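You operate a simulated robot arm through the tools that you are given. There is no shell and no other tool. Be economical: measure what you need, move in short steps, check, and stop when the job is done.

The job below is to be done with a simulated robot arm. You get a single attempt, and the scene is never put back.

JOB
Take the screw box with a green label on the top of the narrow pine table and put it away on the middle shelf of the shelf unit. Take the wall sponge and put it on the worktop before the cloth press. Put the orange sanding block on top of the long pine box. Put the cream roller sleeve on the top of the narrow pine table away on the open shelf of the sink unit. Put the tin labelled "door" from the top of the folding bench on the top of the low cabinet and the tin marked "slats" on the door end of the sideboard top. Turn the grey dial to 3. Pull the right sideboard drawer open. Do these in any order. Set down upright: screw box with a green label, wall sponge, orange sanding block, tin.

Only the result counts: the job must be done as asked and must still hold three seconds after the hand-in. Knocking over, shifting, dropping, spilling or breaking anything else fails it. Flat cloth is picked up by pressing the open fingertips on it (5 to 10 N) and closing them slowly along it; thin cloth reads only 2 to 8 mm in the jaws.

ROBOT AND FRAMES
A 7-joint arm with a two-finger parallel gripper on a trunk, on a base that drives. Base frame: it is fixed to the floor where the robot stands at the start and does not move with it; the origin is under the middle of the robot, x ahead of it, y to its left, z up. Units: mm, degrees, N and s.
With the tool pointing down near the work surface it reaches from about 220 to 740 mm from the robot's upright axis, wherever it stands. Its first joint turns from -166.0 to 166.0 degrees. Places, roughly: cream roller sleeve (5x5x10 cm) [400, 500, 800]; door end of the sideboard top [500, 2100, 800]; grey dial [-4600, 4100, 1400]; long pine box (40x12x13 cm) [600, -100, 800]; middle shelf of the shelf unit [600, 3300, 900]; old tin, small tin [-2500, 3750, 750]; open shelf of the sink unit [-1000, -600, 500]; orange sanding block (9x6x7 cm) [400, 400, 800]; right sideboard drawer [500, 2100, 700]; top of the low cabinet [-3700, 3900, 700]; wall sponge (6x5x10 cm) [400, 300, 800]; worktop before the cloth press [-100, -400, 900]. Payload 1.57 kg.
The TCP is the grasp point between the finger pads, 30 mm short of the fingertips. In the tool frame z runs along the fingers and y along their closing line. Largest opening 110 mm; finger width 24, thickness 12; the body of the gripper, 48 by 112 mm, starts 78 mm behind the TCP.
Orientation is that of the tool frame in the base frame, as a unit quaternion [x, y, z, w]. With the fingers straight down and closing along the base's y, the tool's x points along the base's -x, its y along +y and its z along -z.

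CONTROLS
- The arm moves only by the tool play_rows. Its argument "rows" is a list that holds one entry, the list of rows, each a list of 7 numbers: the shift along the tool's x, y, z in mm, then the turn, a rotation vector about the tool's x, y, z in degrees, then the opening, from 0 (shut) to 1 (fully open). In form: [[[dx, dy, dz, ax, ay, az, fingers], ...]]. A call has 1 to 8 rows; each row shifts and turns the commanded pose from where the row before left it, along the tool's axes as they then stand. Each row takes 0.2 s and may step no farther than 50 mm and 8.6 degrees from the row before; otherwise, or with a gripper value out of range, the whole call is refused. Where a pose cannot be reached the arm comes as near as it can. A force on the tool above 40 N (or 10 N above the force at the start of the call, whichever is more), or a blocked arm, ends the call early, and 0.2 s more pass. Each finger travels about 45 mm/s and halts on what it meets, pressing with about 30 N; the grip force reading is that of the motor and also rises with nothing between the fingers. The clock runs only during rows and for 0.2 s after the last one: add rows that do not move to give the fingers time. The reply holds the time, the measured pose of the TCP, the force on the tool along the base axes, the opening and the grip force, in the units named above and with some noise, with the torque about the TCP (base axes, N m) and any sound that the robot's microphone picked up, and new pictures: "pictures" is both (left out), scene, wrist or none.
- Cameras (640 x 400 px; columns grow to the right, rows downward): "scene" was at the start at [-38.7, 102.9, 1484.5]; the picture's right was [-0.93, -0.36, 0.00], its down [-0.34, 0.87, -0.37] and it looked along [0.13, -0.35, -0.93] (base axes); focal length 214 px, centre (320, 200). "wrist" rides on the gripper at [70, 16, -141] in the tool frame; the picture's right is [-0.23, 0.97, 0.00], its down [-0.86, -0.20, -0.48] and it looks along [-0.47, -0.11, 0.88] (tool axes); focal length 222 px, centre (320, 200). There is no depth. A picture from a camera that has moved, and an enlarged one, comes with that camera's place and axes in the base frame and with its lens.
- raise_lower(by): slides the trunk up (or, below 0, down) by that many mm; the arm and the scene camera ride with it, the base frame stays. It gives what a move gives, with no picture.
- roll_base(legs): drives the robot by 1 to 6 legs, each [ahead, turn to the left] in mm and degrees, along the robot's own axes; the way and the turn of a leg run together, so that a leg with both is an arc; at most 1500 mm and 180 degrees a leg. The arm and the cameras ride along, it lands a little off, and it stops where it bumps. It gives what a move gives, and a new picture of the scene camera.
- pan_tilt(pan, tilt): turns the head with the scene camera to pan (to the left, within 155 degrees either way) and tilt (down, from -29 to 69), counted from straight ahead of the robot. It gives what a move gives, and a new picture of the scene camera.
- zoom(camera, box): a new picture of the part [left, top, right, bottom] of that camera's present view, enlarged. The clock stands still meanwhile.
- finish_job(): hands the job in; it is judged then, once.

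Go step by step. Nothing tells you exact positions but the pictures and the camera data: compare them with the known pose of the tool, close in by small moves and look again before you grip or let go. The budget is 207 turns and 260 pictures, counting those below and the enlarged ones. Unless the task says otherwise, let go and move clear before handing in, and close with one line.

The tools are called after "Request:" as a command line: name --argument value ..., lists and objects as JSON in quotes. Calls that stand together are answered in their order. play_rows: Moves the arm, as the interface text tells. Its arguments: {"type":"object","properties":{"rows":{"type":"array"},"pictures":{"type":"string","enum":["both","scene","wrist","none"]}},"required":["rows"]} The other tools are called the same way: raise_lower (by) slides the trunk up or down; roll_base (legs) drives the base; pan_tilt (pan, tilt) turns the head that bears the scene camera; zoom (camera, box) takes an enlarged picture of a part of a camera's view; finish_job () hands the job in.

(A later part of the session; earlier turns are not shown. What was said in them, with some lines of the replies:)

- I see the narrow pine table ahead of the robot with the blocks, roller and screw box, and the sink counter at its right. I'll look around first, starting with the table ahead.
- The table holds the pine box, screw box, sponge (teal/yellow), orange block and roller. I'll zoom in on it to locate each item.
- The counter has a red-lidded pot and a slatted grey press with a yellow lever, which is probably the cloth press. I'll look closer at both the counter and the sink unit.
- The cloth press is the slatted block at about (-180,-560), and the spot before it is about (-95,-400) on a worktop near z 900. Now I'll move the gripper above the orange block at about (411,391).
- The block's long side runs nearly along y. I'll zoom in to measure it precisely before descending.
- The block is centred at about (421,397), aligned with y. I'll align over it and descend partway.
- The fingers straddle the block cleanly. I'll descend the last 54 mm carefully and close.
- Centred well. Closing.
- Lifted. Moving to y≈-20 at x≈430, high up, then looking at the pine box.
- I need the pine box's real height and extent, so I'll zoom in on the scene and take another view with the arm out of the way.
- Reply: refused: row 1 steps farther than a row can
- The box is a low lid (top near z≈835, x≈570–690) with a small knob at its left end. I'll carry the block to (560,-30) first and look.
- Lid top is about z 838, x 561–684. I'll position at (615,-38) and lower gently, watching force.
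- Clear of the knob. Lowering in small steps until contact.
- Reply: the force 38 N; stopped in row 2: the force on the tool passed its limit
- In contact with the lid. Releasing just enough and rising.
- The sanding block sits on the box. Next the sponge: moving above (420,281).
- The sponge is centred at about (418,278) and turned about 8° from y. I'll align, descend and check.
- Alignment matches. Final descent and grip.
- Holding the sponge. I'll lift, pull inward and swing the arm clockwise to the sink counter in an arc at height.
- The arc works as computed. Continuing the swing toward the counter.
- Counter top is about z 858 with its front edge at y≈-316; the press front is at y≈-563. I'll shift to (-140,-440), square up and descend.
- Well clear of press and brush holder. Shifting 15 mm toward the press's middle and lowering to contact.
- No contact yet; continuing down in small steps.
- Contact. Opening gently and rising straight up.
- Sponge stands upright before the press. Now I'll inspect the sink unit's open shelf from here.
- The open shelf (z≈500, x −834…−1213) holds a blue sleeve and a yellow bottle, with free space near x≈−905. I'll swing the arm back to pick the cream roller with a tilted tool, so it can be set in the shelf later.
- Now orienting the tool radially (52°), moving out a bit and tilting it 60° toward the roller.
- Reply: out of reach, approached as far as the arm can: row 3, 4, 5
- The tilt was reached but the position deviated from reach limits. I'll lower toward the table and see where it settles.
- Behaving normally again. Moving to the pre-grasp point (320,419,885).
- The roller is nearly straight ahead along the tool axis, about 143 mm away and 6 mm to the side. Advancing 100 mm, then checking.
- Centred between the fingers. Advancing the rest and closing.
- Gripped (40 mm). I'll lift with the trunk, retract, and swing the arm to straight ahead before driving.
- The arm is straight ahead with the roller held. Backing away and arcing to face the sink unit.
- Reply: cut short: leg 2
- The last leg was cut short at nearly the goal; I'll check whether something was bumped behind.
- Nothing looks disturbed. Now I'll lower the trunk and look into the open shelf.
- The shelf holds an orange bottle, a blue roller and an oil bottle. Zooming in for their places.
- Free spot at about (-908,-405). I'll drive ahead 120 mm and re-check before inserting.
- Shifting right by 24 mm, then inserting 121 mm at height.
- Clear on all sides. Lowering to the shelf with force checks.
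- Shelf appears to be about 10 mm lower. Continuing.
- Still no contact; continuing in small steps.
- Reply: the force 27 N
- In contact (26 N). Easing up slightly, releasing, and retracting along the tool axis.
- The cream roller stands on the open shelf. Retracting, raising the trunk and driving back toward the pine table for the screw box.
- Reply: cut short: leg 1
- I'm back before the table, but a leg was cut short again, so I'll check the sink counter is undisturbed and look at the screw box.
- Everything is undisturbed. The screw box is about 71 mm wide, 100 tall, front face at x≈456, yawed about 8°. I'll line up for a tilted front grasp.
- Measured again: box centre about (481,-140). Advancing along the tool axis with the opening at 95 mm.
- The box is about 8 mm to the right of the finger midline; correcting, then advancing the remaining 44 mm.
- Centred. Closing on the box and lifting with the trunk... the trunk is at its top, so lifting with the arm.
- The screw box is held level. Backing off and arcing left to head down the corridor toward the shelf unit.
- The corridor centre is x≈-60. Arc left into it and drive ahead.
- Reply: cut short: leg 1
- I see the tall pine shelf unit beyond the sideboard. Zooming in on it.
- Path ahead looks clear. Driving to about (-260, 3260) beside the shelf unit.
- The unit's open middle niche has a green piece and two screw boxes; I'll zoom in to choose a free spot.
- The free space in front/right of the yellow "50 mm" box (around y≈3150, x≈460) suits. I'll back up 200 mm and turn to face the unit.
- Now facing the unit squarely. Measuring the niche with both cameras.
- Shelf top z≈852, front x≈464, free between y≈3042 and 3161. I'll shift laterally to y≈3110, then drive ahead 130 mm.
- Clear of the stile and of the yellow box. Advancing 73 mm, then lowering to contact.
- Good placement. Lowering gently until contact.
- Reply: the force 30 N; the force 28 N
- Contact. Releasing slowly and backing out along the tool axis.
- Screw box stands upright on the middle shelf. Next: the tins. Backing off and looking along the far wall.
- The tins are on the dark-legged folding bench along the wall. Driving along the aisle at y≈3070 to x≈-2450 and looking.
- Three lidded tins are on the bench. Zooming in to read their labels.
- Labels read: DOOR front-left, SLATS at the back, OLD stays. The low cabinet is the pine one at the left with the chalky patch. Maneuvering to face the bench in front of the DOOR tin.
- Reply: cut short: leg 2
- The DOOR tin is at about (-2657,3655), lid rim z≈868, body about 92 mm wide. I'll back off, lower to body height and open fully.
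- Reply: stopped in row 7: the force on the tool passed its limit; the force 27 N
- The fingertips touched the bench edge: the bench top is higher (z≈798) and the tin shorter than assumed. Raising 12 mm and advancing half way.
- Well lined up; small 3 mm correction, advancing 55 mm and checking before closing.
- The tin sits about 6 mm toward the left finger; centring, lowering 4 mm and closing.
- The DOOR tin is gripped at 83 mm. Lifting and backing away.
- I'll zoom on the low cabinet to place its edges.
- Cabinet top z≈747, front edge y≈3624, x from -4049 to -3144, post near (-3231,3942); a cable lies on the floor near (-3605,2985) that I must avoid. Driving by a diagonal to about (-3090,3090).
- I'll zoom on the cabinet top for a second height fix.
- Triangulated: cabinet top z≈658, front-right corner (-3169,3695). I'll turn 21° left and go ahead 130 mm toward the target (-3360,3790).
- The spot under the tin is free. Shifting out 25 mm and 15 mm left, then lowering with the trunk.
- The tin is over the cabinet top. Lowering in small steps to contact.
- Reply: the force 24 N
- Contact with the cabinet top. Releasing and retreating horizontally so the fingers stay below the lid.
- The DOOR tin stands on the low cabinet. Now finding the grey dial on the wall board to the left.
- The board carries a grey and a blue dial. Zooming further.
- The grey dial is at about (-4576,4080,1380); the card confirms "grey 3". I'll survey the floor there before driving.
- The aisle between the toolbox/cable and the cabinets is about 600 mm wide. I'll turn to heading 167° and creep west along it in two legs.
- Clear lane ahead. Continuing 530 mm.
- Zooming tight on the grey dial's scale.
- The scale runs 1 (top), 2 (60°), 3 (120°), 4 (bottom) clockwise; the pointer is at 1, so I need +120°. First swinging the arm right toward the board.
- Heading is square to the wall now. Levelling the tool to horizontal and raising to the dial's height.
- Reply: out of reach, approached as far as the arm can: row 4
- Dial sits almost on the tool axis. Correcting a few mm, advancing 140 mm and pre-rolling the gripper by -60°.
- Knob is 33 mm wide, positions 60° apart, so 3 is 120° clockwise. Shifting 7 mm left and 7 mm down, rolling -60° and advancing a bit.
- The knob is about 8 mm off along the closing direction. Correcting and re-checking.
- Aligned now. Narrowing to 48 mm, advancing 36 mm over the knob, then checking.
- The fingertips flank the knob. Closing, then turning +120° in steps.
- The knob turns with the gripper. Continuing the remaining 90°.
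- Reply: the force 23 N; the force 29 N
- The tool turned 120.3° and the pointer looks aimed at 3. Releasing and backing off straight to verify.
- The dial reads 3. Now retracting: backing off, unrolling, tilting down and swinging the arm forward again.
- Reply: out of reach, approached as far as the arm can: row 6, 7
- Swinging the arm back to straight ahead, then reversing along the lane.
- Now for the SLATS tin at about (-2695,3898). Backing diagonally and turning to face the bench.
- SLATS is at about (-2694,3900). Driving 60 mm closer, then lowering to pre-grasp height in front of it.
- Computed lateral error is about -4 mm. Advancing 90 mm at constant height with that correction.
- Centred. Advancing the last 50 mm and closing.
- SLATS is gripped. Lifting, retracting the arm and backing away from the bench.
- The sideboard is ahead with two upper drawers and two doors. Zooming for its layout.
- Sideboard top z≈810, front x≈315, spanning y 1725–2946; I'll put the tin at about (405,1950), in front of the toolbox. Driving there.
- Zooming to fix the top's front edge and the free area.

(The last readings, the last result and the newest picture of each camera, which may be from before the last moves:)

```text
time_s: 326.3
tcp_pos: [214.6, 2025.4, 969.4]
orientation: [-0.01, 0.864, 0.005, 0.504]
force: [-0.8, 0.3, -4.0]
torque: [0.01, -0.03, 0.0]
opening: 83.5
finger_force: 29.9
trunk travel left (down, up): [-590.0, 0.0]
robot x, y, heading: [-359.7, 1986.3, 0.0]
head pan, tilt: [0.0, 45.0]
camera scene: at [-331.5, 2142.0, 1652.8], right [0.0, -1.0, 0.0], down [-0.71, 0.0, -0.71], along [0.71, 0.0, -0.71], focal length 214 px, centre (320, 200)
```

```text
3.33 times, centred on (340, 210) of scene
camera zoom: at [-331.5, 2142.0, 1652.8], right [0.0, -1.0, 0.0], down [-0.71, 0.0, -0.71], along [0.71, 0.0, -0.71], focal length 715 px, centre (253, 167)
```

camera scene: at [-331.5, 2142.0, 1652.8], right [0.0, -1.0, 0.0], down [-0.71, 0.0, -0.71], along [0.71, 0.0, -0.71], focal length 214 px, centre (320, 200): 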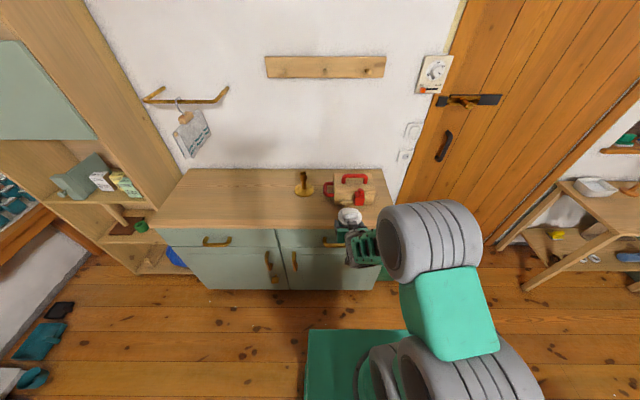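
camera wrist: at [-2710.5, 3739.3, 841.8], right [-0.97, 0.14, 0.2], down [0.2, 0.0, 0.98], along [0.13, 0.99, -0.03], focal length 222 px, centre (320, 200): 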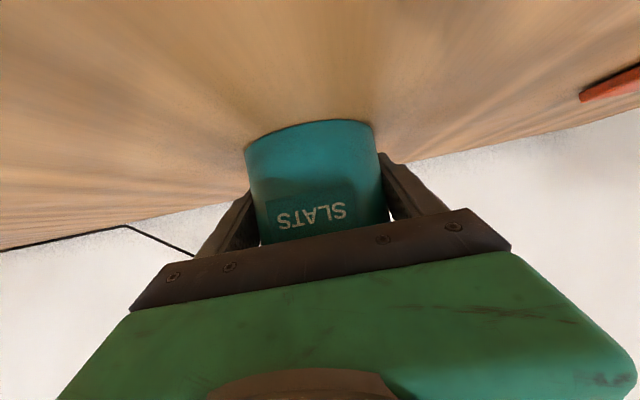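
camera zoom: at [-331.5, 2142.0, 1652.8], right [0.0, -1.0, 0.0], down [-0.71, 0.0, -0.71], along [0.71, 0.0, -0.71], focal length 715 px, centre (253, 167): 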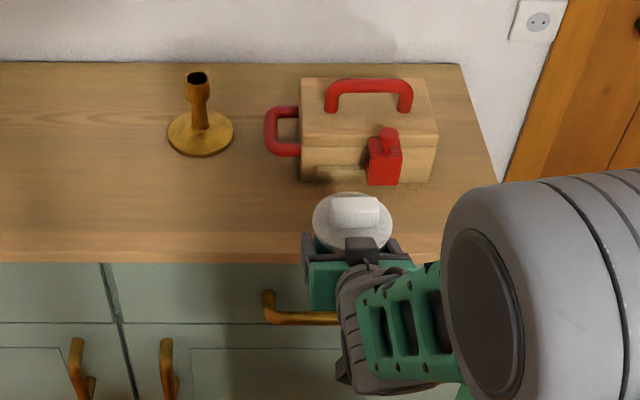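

Free spot chosen at (395,2100): beside the toolbox's handle, matching the door-end location. Moving 75 mm left and driving ahead 120 mm.

Request:
play_rows --rows '[[[0, 38, 0, 0, 0, 0, 0.7], [0, 37, 0, 0, 0, 0, 0.7], [0, 0, 0, 0, 0, 0, 0.7]]]' --pictures "none"

Request:
roll_base --legs '[[120, 0]]'

Request:
play_rows --rows '[[[-15, 0, 26, 0, 0, 0, 0.7], [-15, 0, 26, 0, 0, 0, 0.7], [26, 0, 15, 0, 0, 0, 0.7], [26, 0, 15, 0, 0, 0, 0.7], [0, 0, 0, 0, 0, 0, 0.7]]]' --pictures "wrist"

Request:
zoom --camera "scene" --box '[250, 150, 430, 270]'

```text
time_s: 327.1
tcp_pos: [213.6, 2099.7, 969.1]
orientation: [-0.009, 0.864, 0.005, 0.503]
force: [-0.3, 0.3, -3.3]
torque: [0.02, -0.02, 0.0]
opening: 83.4
finger_force: 30.4
trunk travel left (down, up): [-590.0, 0.0]
robot x, y, heading: [-351.8, 1988.9, -0.0]
head pan, tilt: [0.0, 45.0]
```

```text
time_s: 328.4
tcp_pos: [333.9, 2099.7, 968.3]
orientation: [-0.011, 0.864, 0.005, 0.503]
force: [0.7, -0.7, -4.6]
torque: [0.02, -0.05, -0.01]
opening: 83.5
finger_force: 29.9
trunk travel left (down, up): [-590.0, 0.0]
robot x, y, heading: [-234.8, 1986.5, -0.1]
head pan, tilt: [0.0, 45.0]
camera scene: at [-211.8, 2141.8, 1652.7], right [0.0, -1.0, 0.0], down [-0.71, 0.0, -0.71], along [0.71, 0.0, -0.71], focal length 214 px, centre (320, 200)
```

scene: 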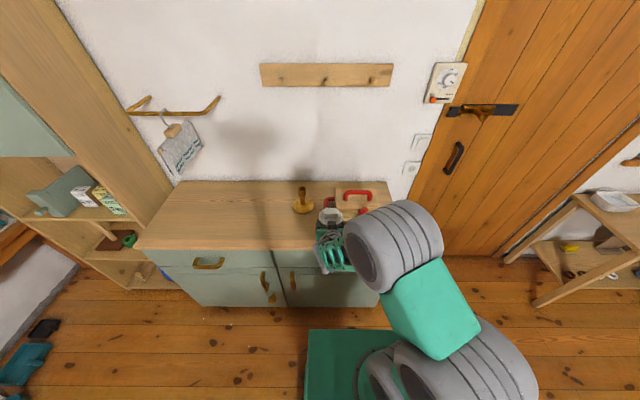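

```text
time_s: 329.6
tcp_pos: [391.6, 2100.0, 909.5]
orientation: [-0.011, 0.864, 0.005, 0.503]
force: [0.5, 0.4, -3.2]
torque: [-0.02, -0.02, 0.0]
opening: 83.6
finger_force: 29.9
trunk travel left (down, up): [-590.0, 0.0]
robot x, y, heading: [-238.9, 1984.9, 0.0]
head pan, tilt: [0.0, 45.0]
camera wrist: at [233.7, 2113.5, 918.6], right [0.09, 0.98, 0.2], down [0.01, -0.2, 0.98], along [1.0, -0.09, -0.03], focal length 222 px, centre (320, 200)
```

wrist: 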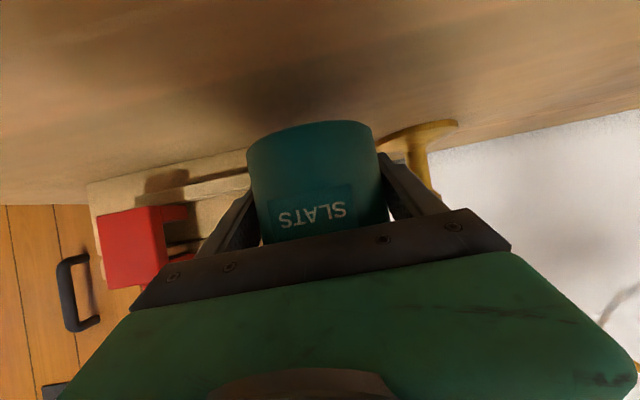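

```text
3.33 times, centred on (340, 210) of scene
camera zoom: at [-212.7, 2141.8, 1652.8], right [0.0, -1.0, 0.0], down [-0.71, 0.0, -0.71], along [0.71, 0.0, -0.71], focal length 715 px, centre (253, 167)
```

zoom: 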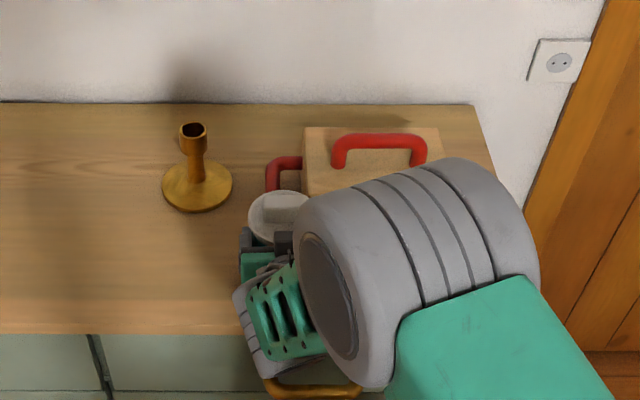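

Clear around. Lowering gradually to contact.

Request:
play_rows --rows '[[[13, 0, 7.5, 0, 0, 0, 0.7], [8.7, 0, 5, 0, 0, 0, 0.7], [3.5, 0, 2, 0, 0, 0, 0.7], [2.6, 0, 1.5, 0, 0, 0, 0.7], [2.6, 0, 1.5, 0, 0, 0, 0.7], [0, 0, 0, 0, 0, 0, 0.7]]]' --pictures "none"

Request:
zoom --camera "wrist" --box '[0, 0, 640, 400]'

```text
time_s: 331.0
tcp_pos: [395.5, 2102.6, 878.3]
orientation: [-0.009, 0.862, 0.005, 0.508]
force: [3.7, -2.4, 26.6]
torque: [0.23, 0.05, 0.32]
opening: 83.4
finger_force: 29.8
trunk travel left (down, up): [-590.0, 0.0]
robot x, y, heading: [-236.6, 1982.5, -0.0]
head pan, tilt: [0.0, 45.0]
```

```text
1.00 times, centred on (320, 200) of wrist
camera zoom: at [237.0, 2114.3, 885.1], right [0.09, 0.98, 0.2], down [0.0, -0.2, 0.98], along [1.0, -0.09, -0.02], focal length 222 px, centre (320, 200)
```

zoom: 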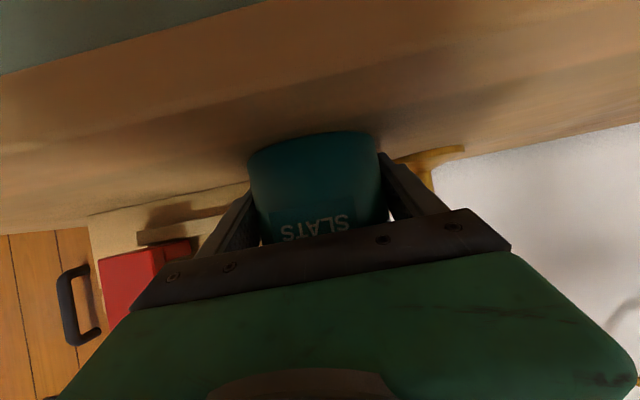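

Contact at TCP z≈878 (top z≈845). Releasing and retreating horizontally.

Request:
play_rows --rows '[[[-1.5, 0, -0.9, 0, 0, 0, 0.7], [0, 0, 0, 0, 0, 0, 0.82], [0, 0, 0, 0, 0, 0, 0.9], [0, 0, 0, 0, 0, 0, 1], [0, 0, 0, 0, 0, 0, 1], [7.5, 0, -13, 0, 0, 0, 1], [15, 0, -26, 0, 0, 0, 1], [20, 0, -34.6, 0, 0, 0, 1]]]' --pictures "none"

Request:
play_rows --rows '[[[20, 0, -34.6, 0, 0, 0, 1], [10, 0, -17, 0, 0, 0, 1], [0, 0, 0, 0, 0, 0, 1]]]' --pictures "both"

Request:
zoom --camera "scene" --box '[250, 150, 430, 270]'

```text
time_s: 332.8
tcp_pos: [309.0, 2099.7, 875.9]
orientation: [-0.01, 0.864, 0.005, 0.503]
force: [2.7, 1.8, 15.4]
torque: [0.3, -0.4, -0.48]
opening: 109.8
finger_force: 0.0
trunk travel left (down, up): [-590.0, 0.0]
robot x, y, heading: [-235.1, 1990.7, 0.2]
head pan, tilt: [0.0, 45.0]
```

```text
time_s: 333.6
tcp_pos: [247.3, 2098.0, 872.9]
orientation: [-0.011, 0.865, 0.005, 0.502]
force: [1.1, -0.5, -1.0]
torque: [-0.03, -0.03, 0.0]
opening: 110.0
finger_force: 0.0
trunk travel left (down, up): [-590.0, 0.0]
robot x, y, heading: [-235.2, 1987.0, 0.1]
head pan, tilt: [0.0, 45.0]
camera scene: at [-213.3, 2141.7, 1652.7], right [0.0, -1.0, 0.0], down [-0.71, 0.0, -0.71], along [0.71, 0.0, -0.71], focal length 214 px, centre (320, 200)
camera wrist: at [90.0, 2110.9, 882.4], right [0.09, 0.98, 0.19], down [0.01, -0.2, 0.98], along [1.0, -0.09, -0.03], focal length 222 px, centre (320, 200)
```

scene: 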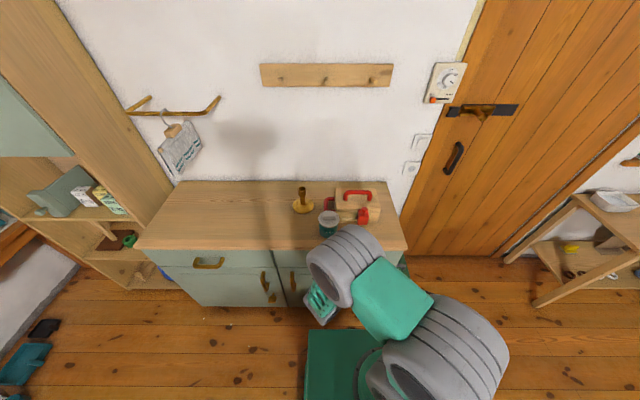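
wrist: 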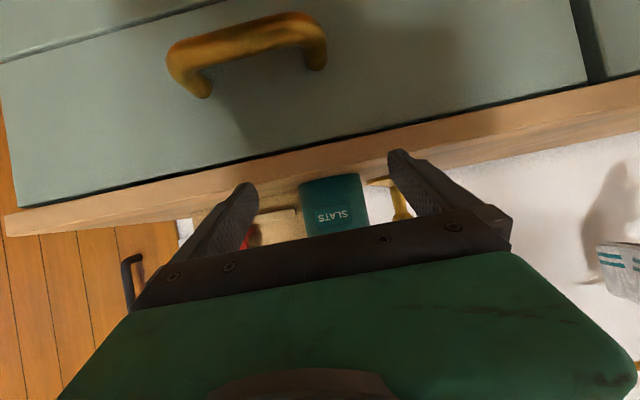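

```text
3.33 times, centred on (340, 210) of scene
camera zoom: at [-213.3, 2141.7, 1652.7], right [0.0, -1.0, 0.0], down [-0.71, 0.0, -0.71], along [0.71, 0.0, -0.71], focal length 715 px, centre (253, 167)
```

zoom: 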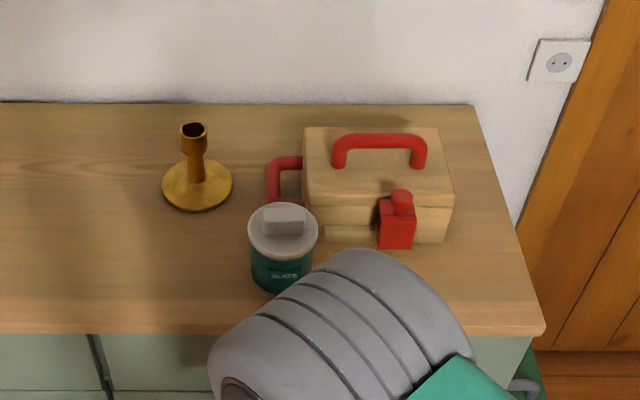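

SLATS stands on the door end. Last task: the right drawer. Backing off, raising the arm and levelling the tool.

Request:
roll_base --legs '[[-150, 0]]'

Request:
play_rows --rows '[[[-34.6, 0, -20, 0, 0, 0, 1], [-34.6, 0, -20, 0, 0, 0, 1], [-34.6, 0, -20, 0, 0, 0, 1], [-34.6, 0, -20, 0, 0, 0, 1], [-34.6, 0, -20, 0, 0, 0, 0.8], [-34.6, 0, -20, 0, 0, 0, 0.6]]]' --pictures "none"

Request:
play_rows --rows '[[[0, 0, 0, 0, -7.5, 0, 0.6], [0, 0, 0, 0, -7.5, 0, 0.6], [0, 0, 0, 0, -7.5, 0, 0.6], [0, 0, 0, 0, -7.5, 0, 0.6], [0, 0, 0, 0, 0, -7.5, 0.6], [0, 0, 0, 0, 0, -7.5, 0.6], [0, 0, 0, 0, 0, -7.5, 0.6], [0, 0, 0, 0, 0, -7.5, 0.6]]]' --pictures "none"

Request:
play_rows --rows '[[[0, 0, 0, 0, 0, -7.5, 0.6], [0, 0, 0, 0, 0, -7.5, 0.6], [0, 0, 0, 0, 0, -7.5, 0.6], [0, 0, 0, 0, 0, -7.5, 0.6], [0, 0, 0, 0, 0, -7.5, 0.6], [0, 0, 0, 0, 0, -7.5, 0.6], [0, 0, 0, 0, 0, -7.5, 0.6], [0, 0, 0, 0, 0, -7.5, 0.6]]]' --pictures "both"

```text
time_s: 334.9
tcp_pos: [100.3, 2099.3, 874.1]
orientation: [-0.01, 0.864, 0.005, 0.504]
force: [0.8, 0.2, -0.9]
torque: [-0.03, 0.01, 0.0]
opening: 110.1
finger_force: 0.1
trunk travel left (down, up): [-590.0, 0.0]
robot x, y, heading: [-385.4, 1983.6, -0.2]
head pan, tilt: [0.0, 45.0]
camera scene: at [-362.6, 2141.9, 1652.8], right [0.0, -1.0, 0.0], down [-0.71, 0.0, -0.71], along [0.71, 0.0, -0.71], focal length 214 px, centre (320, 200)
```

scene: 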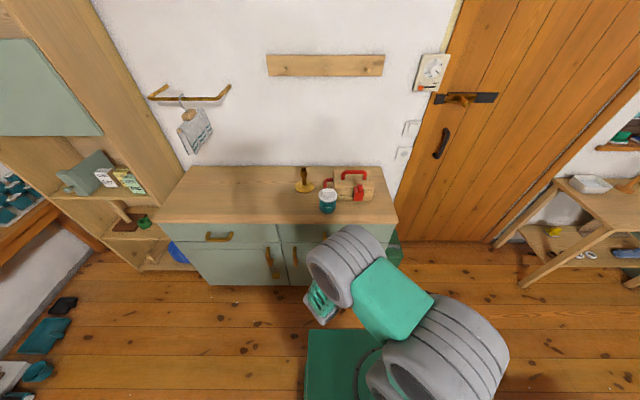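

```text
time_s: 336.3
tcp_pos: [99.5, 2098.5, 1116.1]
orientation: [-0.011, 0.864, 0.005, 0.503]
force: [-0.1, -0.3, 0.6]
torque: [0.03, 0.01, 0.0]
opening: 65.8
finger_force: 0.2
trunk travel left (down, up): [-590.0, 0.0]
robot x, y, heading: [-382.4, 1990.7, -0.1]
head pan, tilt: [0.0, 45.0]
```

```text
time_s: 338.1
tcp_pos: [98.2, 2100.1, 1113.3]
orientation: [-0.191, 0.678, -0.177, 0.687]
force: [1.0, 0.5, -0.1]
torque: [0.01, 0.0, 0.01]
opening: 65.8
finger_force: 0.2
trunk travel left (down, up): [-590.0, 0.0]
robot x, y, heading: [-383.0, 1988.6, -0.3]
head pan, tilt: [0.0, 45.0]
```

```text
time_s: 339.9
tcp_pos: [98.3, 2100.4, 1113.9]
orientation: [-0.505, 0.491, -0.497, 0.507]
force: [-0.3, -0.5, -0.1]
torque: [0.01, -0.04, -0.01]
opening: 66.1
finger_force: 0.2
trunk travel left (down, up): [-590.0, 0.0]
robot x, y, heading: [-378.6, 1983.6, 0.2]
head pan, tilt: [0.0, 45.0]
camera scene: at [-361.9, 2141.9, 1652.8], right [0.0, -1.0, 0.0], down [-0.71, 0.0, -0.71], along [0.71, 0.0, -0.71], focal length 214 px, centre (320, 200)
camera wrist: at [-41.4, 2026.5, 1096.5], right [0.0, 0.22, -0.97], down [-0.5, 0.84, 0.19], along [0.87, 0.49, 0.11], focal length 222 px, centre (320, 200)
```

scene: 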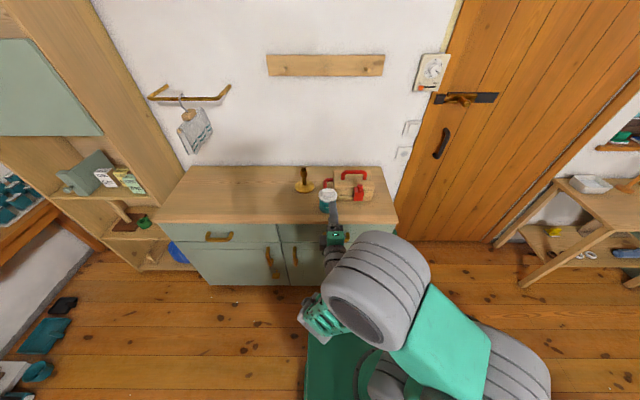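
wrist: 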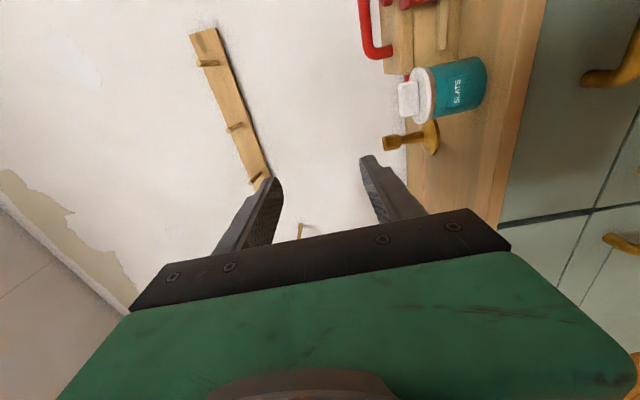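

Tool is level with fingers one above the other. Lowering the trunk to handle height and looking.

Request:
raise_lower --by -388

Request:
zoom --camera "wrist" --box '[0, 0, 640, 400]'

Request:
pan_tilt --pan 5 --tilt 35

```text
time_s: 343.7
tcp_pos: [99.2, 2099.8, 726.0]
orientation: [-0.504, 0.491, -0.497, 0.508]
force: [0.2, -0.4, 0.2]
torque: [-0.01, 0.02, -0.03]
opening: 66.0
finger_force: 0.2
trunk travel left (down, up): [-202.0, 388.0]
robot x, y, heading: [-382.6, 1985.4, -0.1]
head pan, tilt: [0.0, 45.0]
```

```text
1.00 times, centred on (320, 200) of wrist
camera zoom: at [-41.4, 2026.4, 708.3], right [0.0, 0.23, -0.97], down [-0.5, 0.84, 0.19], along [0.87, 0.49, 0.11], focal length 222 px, centre (320, 200)
```

zoom: 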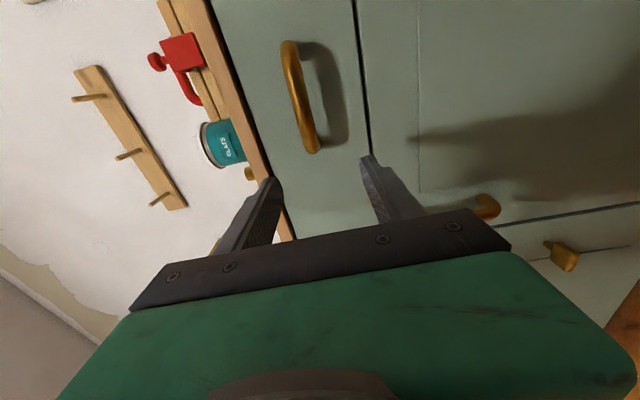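

```text
time_s: 344.4
tcp_pos: [99.0, 2099.2, 725.0]
orientation: [-0.504, 0.492, -0.498, 0.507]
force: [-0.2, -0.9, -0.1]
torque: [0.01, -0.01, 0.0]
opening: 66.2
finger_force: 0.0
trunk travel left (down, up): [-202.0, 388.0]
robot x, y, heading: [-381.2, 1984.4, -0.1]
head pan, tilt: [5.0, 35.0]
camera scene: at [-355.5, 2149.5, 1279.5], right [0.09, -1.0, 0.0], down [-0.57, -0.05, -0.82], along [0.82, 0.07, -0.57], focal length 214 px, centre (320, 200)
```

scene: 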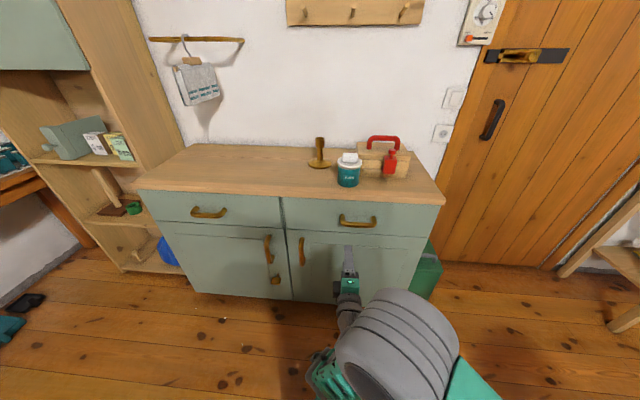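

Handle bar at about (285,2053,741). Aligning (50 mm right, 14 mm up) and advancing 100 mm.

Request:
play_rows --rows '[[[25, -7, 20, 0, 0, 0, 0.6], [25, -7, 20, 0, 0, 0, 0.6], [0, 0, 30, 0, 0, 0, 0.6], [0, 0, 30, 0, 0, 0, 0.6], [0, 0, 0, 0, 0, 0, 0.6]]]' --pictures "wrist"

Request:
zoom --camera "scene" --box '[280, 170, 440, 280]'

```text
time_s: 345.6
tcp_pos: [196.9, 2050.6, 740.9]
orientation: [-0.504, 0.492, -0.497, 0.507]
force: [0.0, 0.0, 0.0]
torque: [0.03, 0.03, -0.03]
opening: 66.0
finger_force: 0.1
trunk travel left (down, up): [-202.0, 388.0]
robot x, y, heading: [-387.6, 1988.2, -0.0]
head pan, tilt: [5.0, 35.0]
camera wrist: at [58.3, 1977.0, 724.5], right [0.0, 0.23, -0.97], down [-0.5, 0.84, 0.19], along [0.87, 0.49, 0.11], focal length 222 px, centre (320, 200)
```

wrist: 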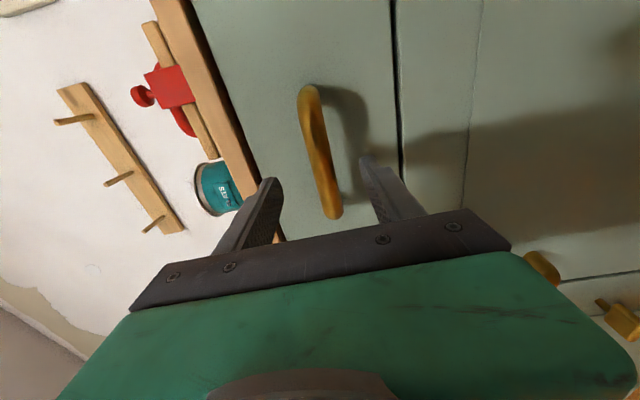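

```text
3.64 times, centred on (360, 225) of scene
camera zoom: at [-355.4, 2149.5, 1279.6], right [0.09, -1.0, 0.0], down [-0.57, -0.05, -0.82], along [0.82, 0.07, -0.57], focal length 780 px, centre (174, 109)
```

zoom: 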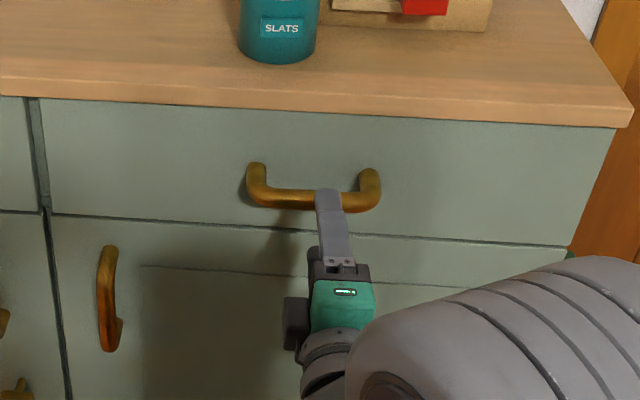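

The bar lies right on the tool axis. Advancing 75 mm and closing on it.

Request:
play_rows --rows '[[[0, 0, 30, 0, 0, 0, 0.5], [0, 0, 28, 0, 0, 0, 0.5], [0, 0, 14, 0, 0, 0, 0.5], [0, 0, 0, 0, 0, 0, 0.5]]]' --pictures "wrist"

Request:
play_rows --rows '[[[0, 0, 0, 0, 0, 0, 0.35], [0, 0, 0, 0, 0, 0, 0.2], [0, 0, 0, 0, 0, 0, 0.05], [0, 0, 0, 0, 0, 0, 0.05], [0, 0, 0, 0, 0, 0, 0.05]]]' --pictures "wrist"

```text
time_s: 346.6
tcp_pos: [272.6, 2050.7, 740.1]
orientation: [-0.504, 0.492, -0.497, 0.507]
force: [1.0, -0.4, 0.0]
torque: [0.03, -0.01, 0.0]
opening: 55.1
finger_force: 0.0
trunk travel left (down, up): [-202.0, 388.0]
robot x, y, heading: [-391.1, 1989.9, 0.0]
head pan, tilt: [5.0, 35.0]
camera wrist: at [131.9, 1978.2, 723.1], right [0.0, 0.23, -0.97], down [-0.5, 0.84, 0.19], along [0.87, 0.49, 0.11], focal length 222 px, centre (320, 200)
```

wrist: 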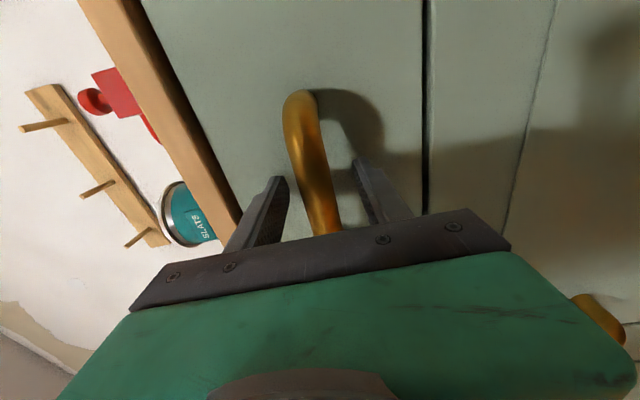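

```text
time_s: 347.8
tcp_pos: [273.0, 2050.6, 740.3]
orientation: [-0.505, 0.492, -0.496, 0.507]
force: [0.3, 0.9, -0.7]
torque: [0.1, 0.04, -0.01]
opening: 21.8
finger_force: 34.4
trunk travel left (down, up): [-202.0, 388.0]
robot x, y, heading: [-384.2, 1990.8, -0.3]
head pan, tilt: [5.0, 35.0]
camera wrist: at [131.8, 1978.3, 723.1], right [0.0, 0.23, -0.97], down [-0.5, 0.84, 0.19], along [0.87, 0.49, 0.11], focal length 222 px, centre (320, 200)
```

wrist: 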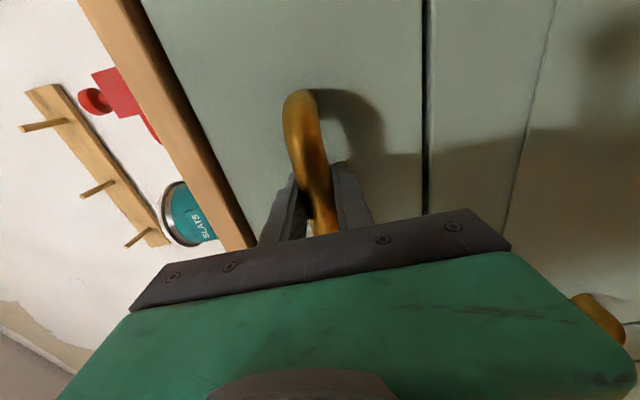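

Bar gripped. Pulling with the arm first to feel the drawer.

Request:
play_rows --rows '[[[0, 0, -8, 0, 0, 0, 0.05], [0, 0, -15, 0, 0, 0, 0.05], [0, 0, -20, 0, 0, 0, 0.05], [0, 0, -20, 0, 0, 0, 0.05], [0, 0, -20, 0, 0, 0, 0.05], [0, 0, -17, 0, 0, 0, 0.05], [0, 0, 0, 0, 0, 0, 0.05]]]' --pictures "scene"

```text
time_s: 349.4
tcp_pos: [171.1, 2052.4, 739.8]
orientation: [-0.504, 0.49, -0.497, 0.508]
force: [-0.1, -2.5, 4.1]
torque: [0.03, 0.01, 0.48]
opening: 21.8
finger_force: 35.2
trunk travel left (down, up): [-202.0, 388.0]
robot x, y, heading: [-381.9, 1986.3, -0.0]
head pan, tilt: [5.0, 35.0]
camera scene: at [-355.9, 2149.3, 1279.7], right [0.09, -1.0, 0.0], down [-0.57, -0.05, -0.82], along [0.82, 0.07, -0.57], focal length 214 px, centre (320, 200)
```

scene: 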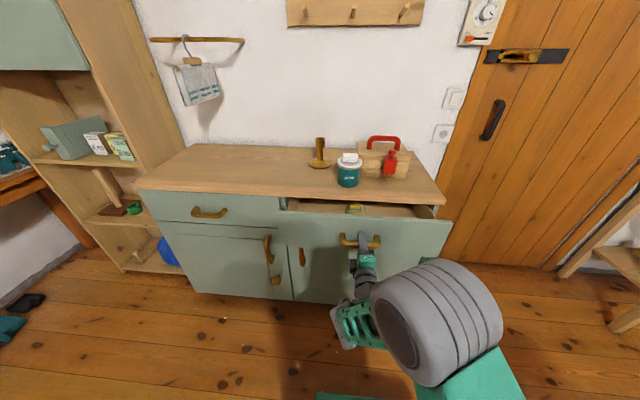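

The drawer slides open (~100 mm). Pulling on further.

Request:
play_rows --rows '[[[0, 0, -15, 0, 0, 0, 0.05], [0, 0, -20, 0, 0, 0, 0.05], [0, 0, -20, 0, 0, 0, 0.05], [0, 0, -20, 0, 0, 0, 0.05], [0, 0, -15, 0, 0, 0, 0.05], [0, 0, 0, 0, 0, 0, 0.05]]]' --pictures "none"

Request:
roll_base --legs '[[-70, 0]]'

```text
time_s: 350.8
tcp_pos: [80.9, 2051.4, 739.5]
orientation: [-0.504, 0.488, -0.497, 0.51]
force: [0.1, 32.5, 21.1]
torque: [0.07, 0.22, -0.2]
opening: 21.6
finger_force: 34.6
trunk travel left (down, up): [-202.0, 388.0]
robot x, y, heading: [-384.8, 1986.3, 0.1]
head pan, tilt: [5.0, 35.0]
```

```text
time_s: 351.8
tcp_pos: [11.2, 2050.6, 740.1]
orientation: [-0.504, 0.489, -0.497, 0.51]
force: [-0.2, 31.6, 30.2]
torque: [0.04, 0.33, -0.41]
opening: 21.8
finger_force: 35.2
trunk travel left (down, up): [-202.0, 388.0]
robot x, y, heading: [-456.5, 1982.4, -0.1]
head pan, tilt: [5.0, 35.0]
camera scene: at [-427.4, 2152.1, 1279.5], right [0.09, -1.0, 0.0], down [-0.57, -0.05, -0.82], along [0.82, 0.07, -0.57], focal length 214 px, centre (320, 200)
```

scene: 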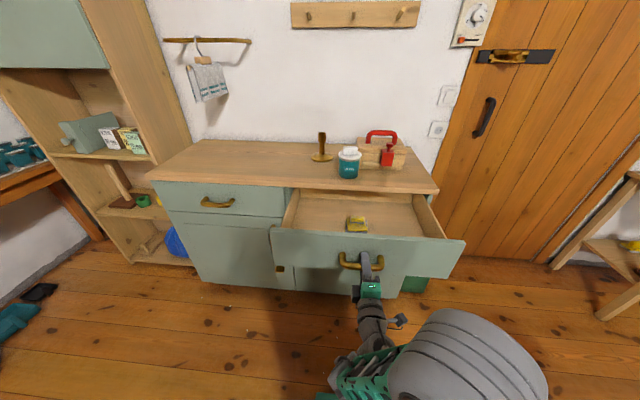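

The drawer is open about 260 mm. Releasing and backing the gripper straight out.

Request:
play_rows --rows '[[[0, 0, 0, 0, 0, 0, 0.2], [0, 0, 0, 0, 0, 0, 0.4], [0, 0, 0, 0, 0, 0, 0.6], [0, 0, 0, 0, 0, 0, 0.6]]]' --pictures "none"

Request:
roll_base --legs '[[-200, 0]]'

Request:
zoom --camera "scene" --box '[100, 100, 460, 325]'

```text
time_s: 352.8
tcp_pos: [11.2, 2050.4, 738.6]
orientation: [-0.504, 0.49, -0.496, 0.51]
force: [0.0, -0.2, -0.4]
torque: [0.01, -0.01, -0.01]
opening: 66.0
finger_force: 0.1
trunk travel left (down, up): [-202.0, 388.0]
robot x, y, heading: [-456.6, 1987.2, -0.2]
head pan, tilt: [5.0, 35.0]
```

```text
time_s: 353.9
tcp_pos: [-60.5, 2050.9, 742.8]
orientation: [-0.502, 0.488, -0.497, 0.512]
force: [0.3, -0.2, 0.1]
torque: [0.04, -0.03, 0.0]
opening: 65.8
finger_force: 0.0
trunk travel left (down, up): [-202.0, 388.0]
robot x, y, heading: [-521.0, 1985.4, -0.1]
head pan, tilt: [5.0, 35.0]
stopped in leg 1: the robot was blocked; the commanded pose is now the measured one
camera scene: at [-491.6, 2151.2, 1279.9], right [0.09, -1.0, 0.0], down [-0.57, -0.05, -0.82], along [0.81, 0.07, -0.58], focal length 214 px, centre (320, 200)
```

scene: 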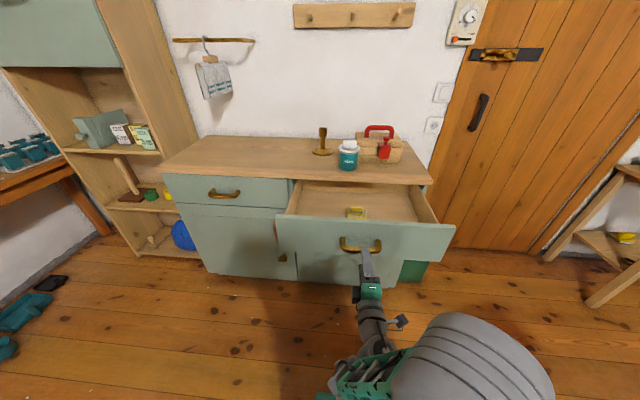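

```text
1.78 times, centred on (280, 212) of scene
camera zoom: at [-491.6, 2151.2, 1279.9], right [0.09, -1.0, 0.0], down [-0.57, -0.05, -0.82], along [0.81, 0.07, -0.58], focal length 381 px, centre (391, 178)
```

zoom: 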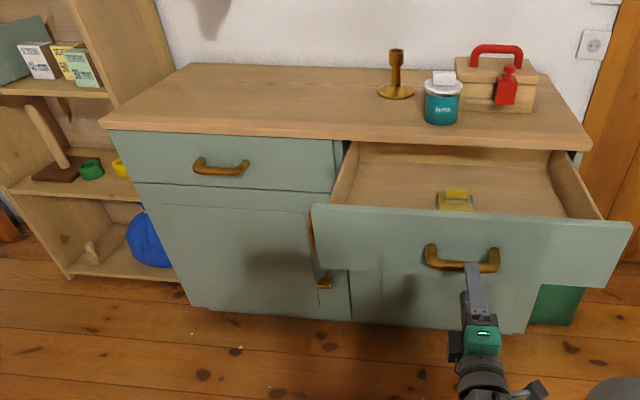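

The drawer is open and the gripper is clear, but the robot's back met something. Checking behind.

Request:
pan_tilt --pan 150 --tilt 40

Request:
pan_tilt --pan -150 --tilt 35

```text
time_s: 356.2
tcp_pos: [-60.0, 2052.4, 742.1]
orientation: [-0.503, 0.488, -0.496, 0.512]
force: [0.2, 0.8, 0.4]
torque: [0.02, -0.01, 0.01]
opening: 66.0
finger_force: 0.2
trunk travel left (down, up): [-202.0, 388.0]
robot x, y, heading: [-524.1, 1987.2, 0.1]
head pan, tilt: [150.0, 40.0]
camera scene: at [-651.7, 2186.4, 1273.3], right [0.5, 0.86, 0.0], down [0.55, -0.32, -0.77], along [-0.66, 0.39, -0.64], focal length 214 px, centre (320, 200)
```

scene: 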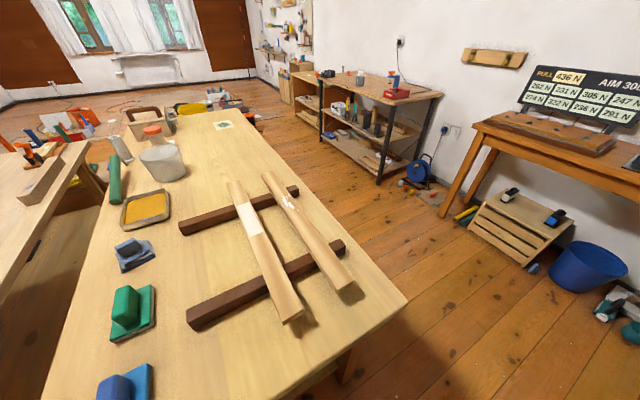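

```text
time_s: 360.3
tcp_pos: [-60.4, 2051.3, 742.5]
orientation: [-0.503, 0.488, -0.497, 0.511]
force: [-1.3, -0.6, 0.4]
torque: [0.0, 0.01, -0.02]
opening: 65.8
finger_force: 0.1
trunk travel left (down, up): [-202.0, 388.0]
robot x, y, heading: [-523.4, 1989.4, -0.3]
head pan, tilt: [-150.0, 35.0]
camera scene: at [-654.6, 2099.8, 1280.9], right [-0.5, 0.87, 0.0], down [0.49, 0.29, -0.82], along [-0.71, -0.41, -0.57], focal length 214 px, centre (320, 200)
```

scene: 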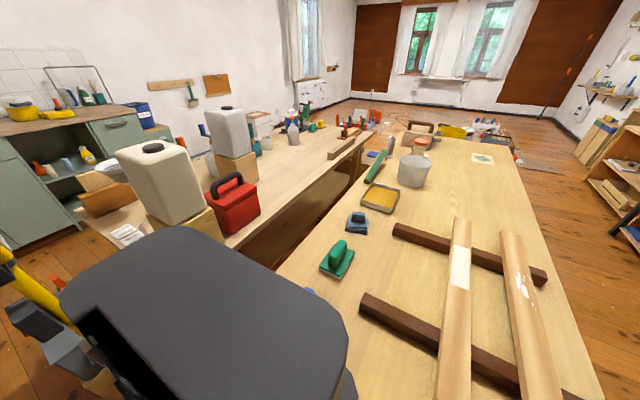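

Nothing was disturbed: the robot's rear only met the table edge. I'll ease 12 mm forward, which leaves the gripper well short of the handle, and take a last look.

Request:
roll_base --legs '[[12, 0]]'

Request:
pan_tilt --pan 0 --tilt 35

```text
time_s: 361.1
tcp_pos: [-49.4, 2051.9, 742.2]
orientation: [-0.502, 0.489, -0.497, 0.512]
force: [0.1, 0.8, -0.1]
torque: [-0.01, 0.0, -0.01]
opening: 66.2
finger_force: 0.1
trunk travel left (down, up): [-202.0, 388.0]
robot x, y, heading: [-514.0, 1985.3, -0.2]
head pan, tilt: [-150.0, 35.0]
camera scene: at [-648.7, 2099.3, 1279.6], right [-0.5, 0.87, 0.0], down [0.5, 0.29, -0.82], along [-0.71, -0.41, -0.57], focal length 214 px, centre (320, 200)
```

scene: 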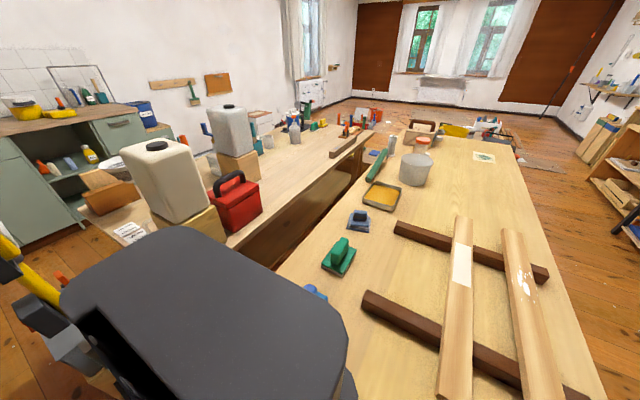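

```text
time_s: 363.4
tcp_pos: [-49.7, 2051.2, 741.5]
orientation: [-0.503, 0.488, -0.497, 0.512]
force: [0.2, -0.4, 0.2]
torque: [0.0, 0.0, 0.01]
opening: 66.0
finger_force: 0.0
trunk travel left (down, up): [-202.0, 388.0]
robot x, y, heading: [-515.6, 1986.3, 0.2]
head pan, tilt: [0.0, 35.0]
camera scene: at [-484.4, 2143.5, 1279.6], right [0.0, -1.0, 0.0], down [-0.57, 0.0, -0.82], along [0.82, 0.0, -0.57], focal length 214 px, centre (320, 200)
```

scene: 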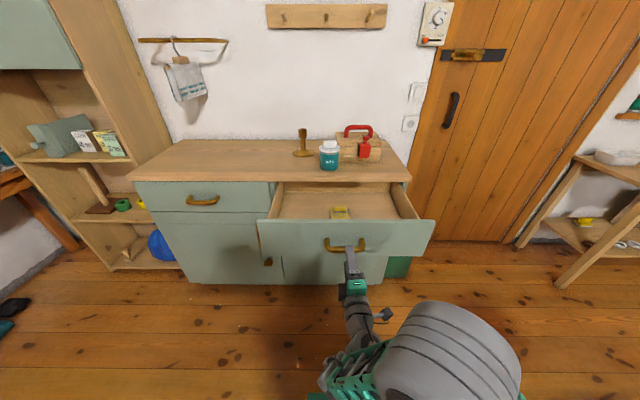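

All tasks look complete: the drawer is open, the SLATS tin is upright, and the gripper is empty and clear of the handle. Handing in.

Request:
finish_job

```text
The job is handed in.
```

I finished all eight parts of the job and handed it in; every placed item was standing upright when I last saw it.
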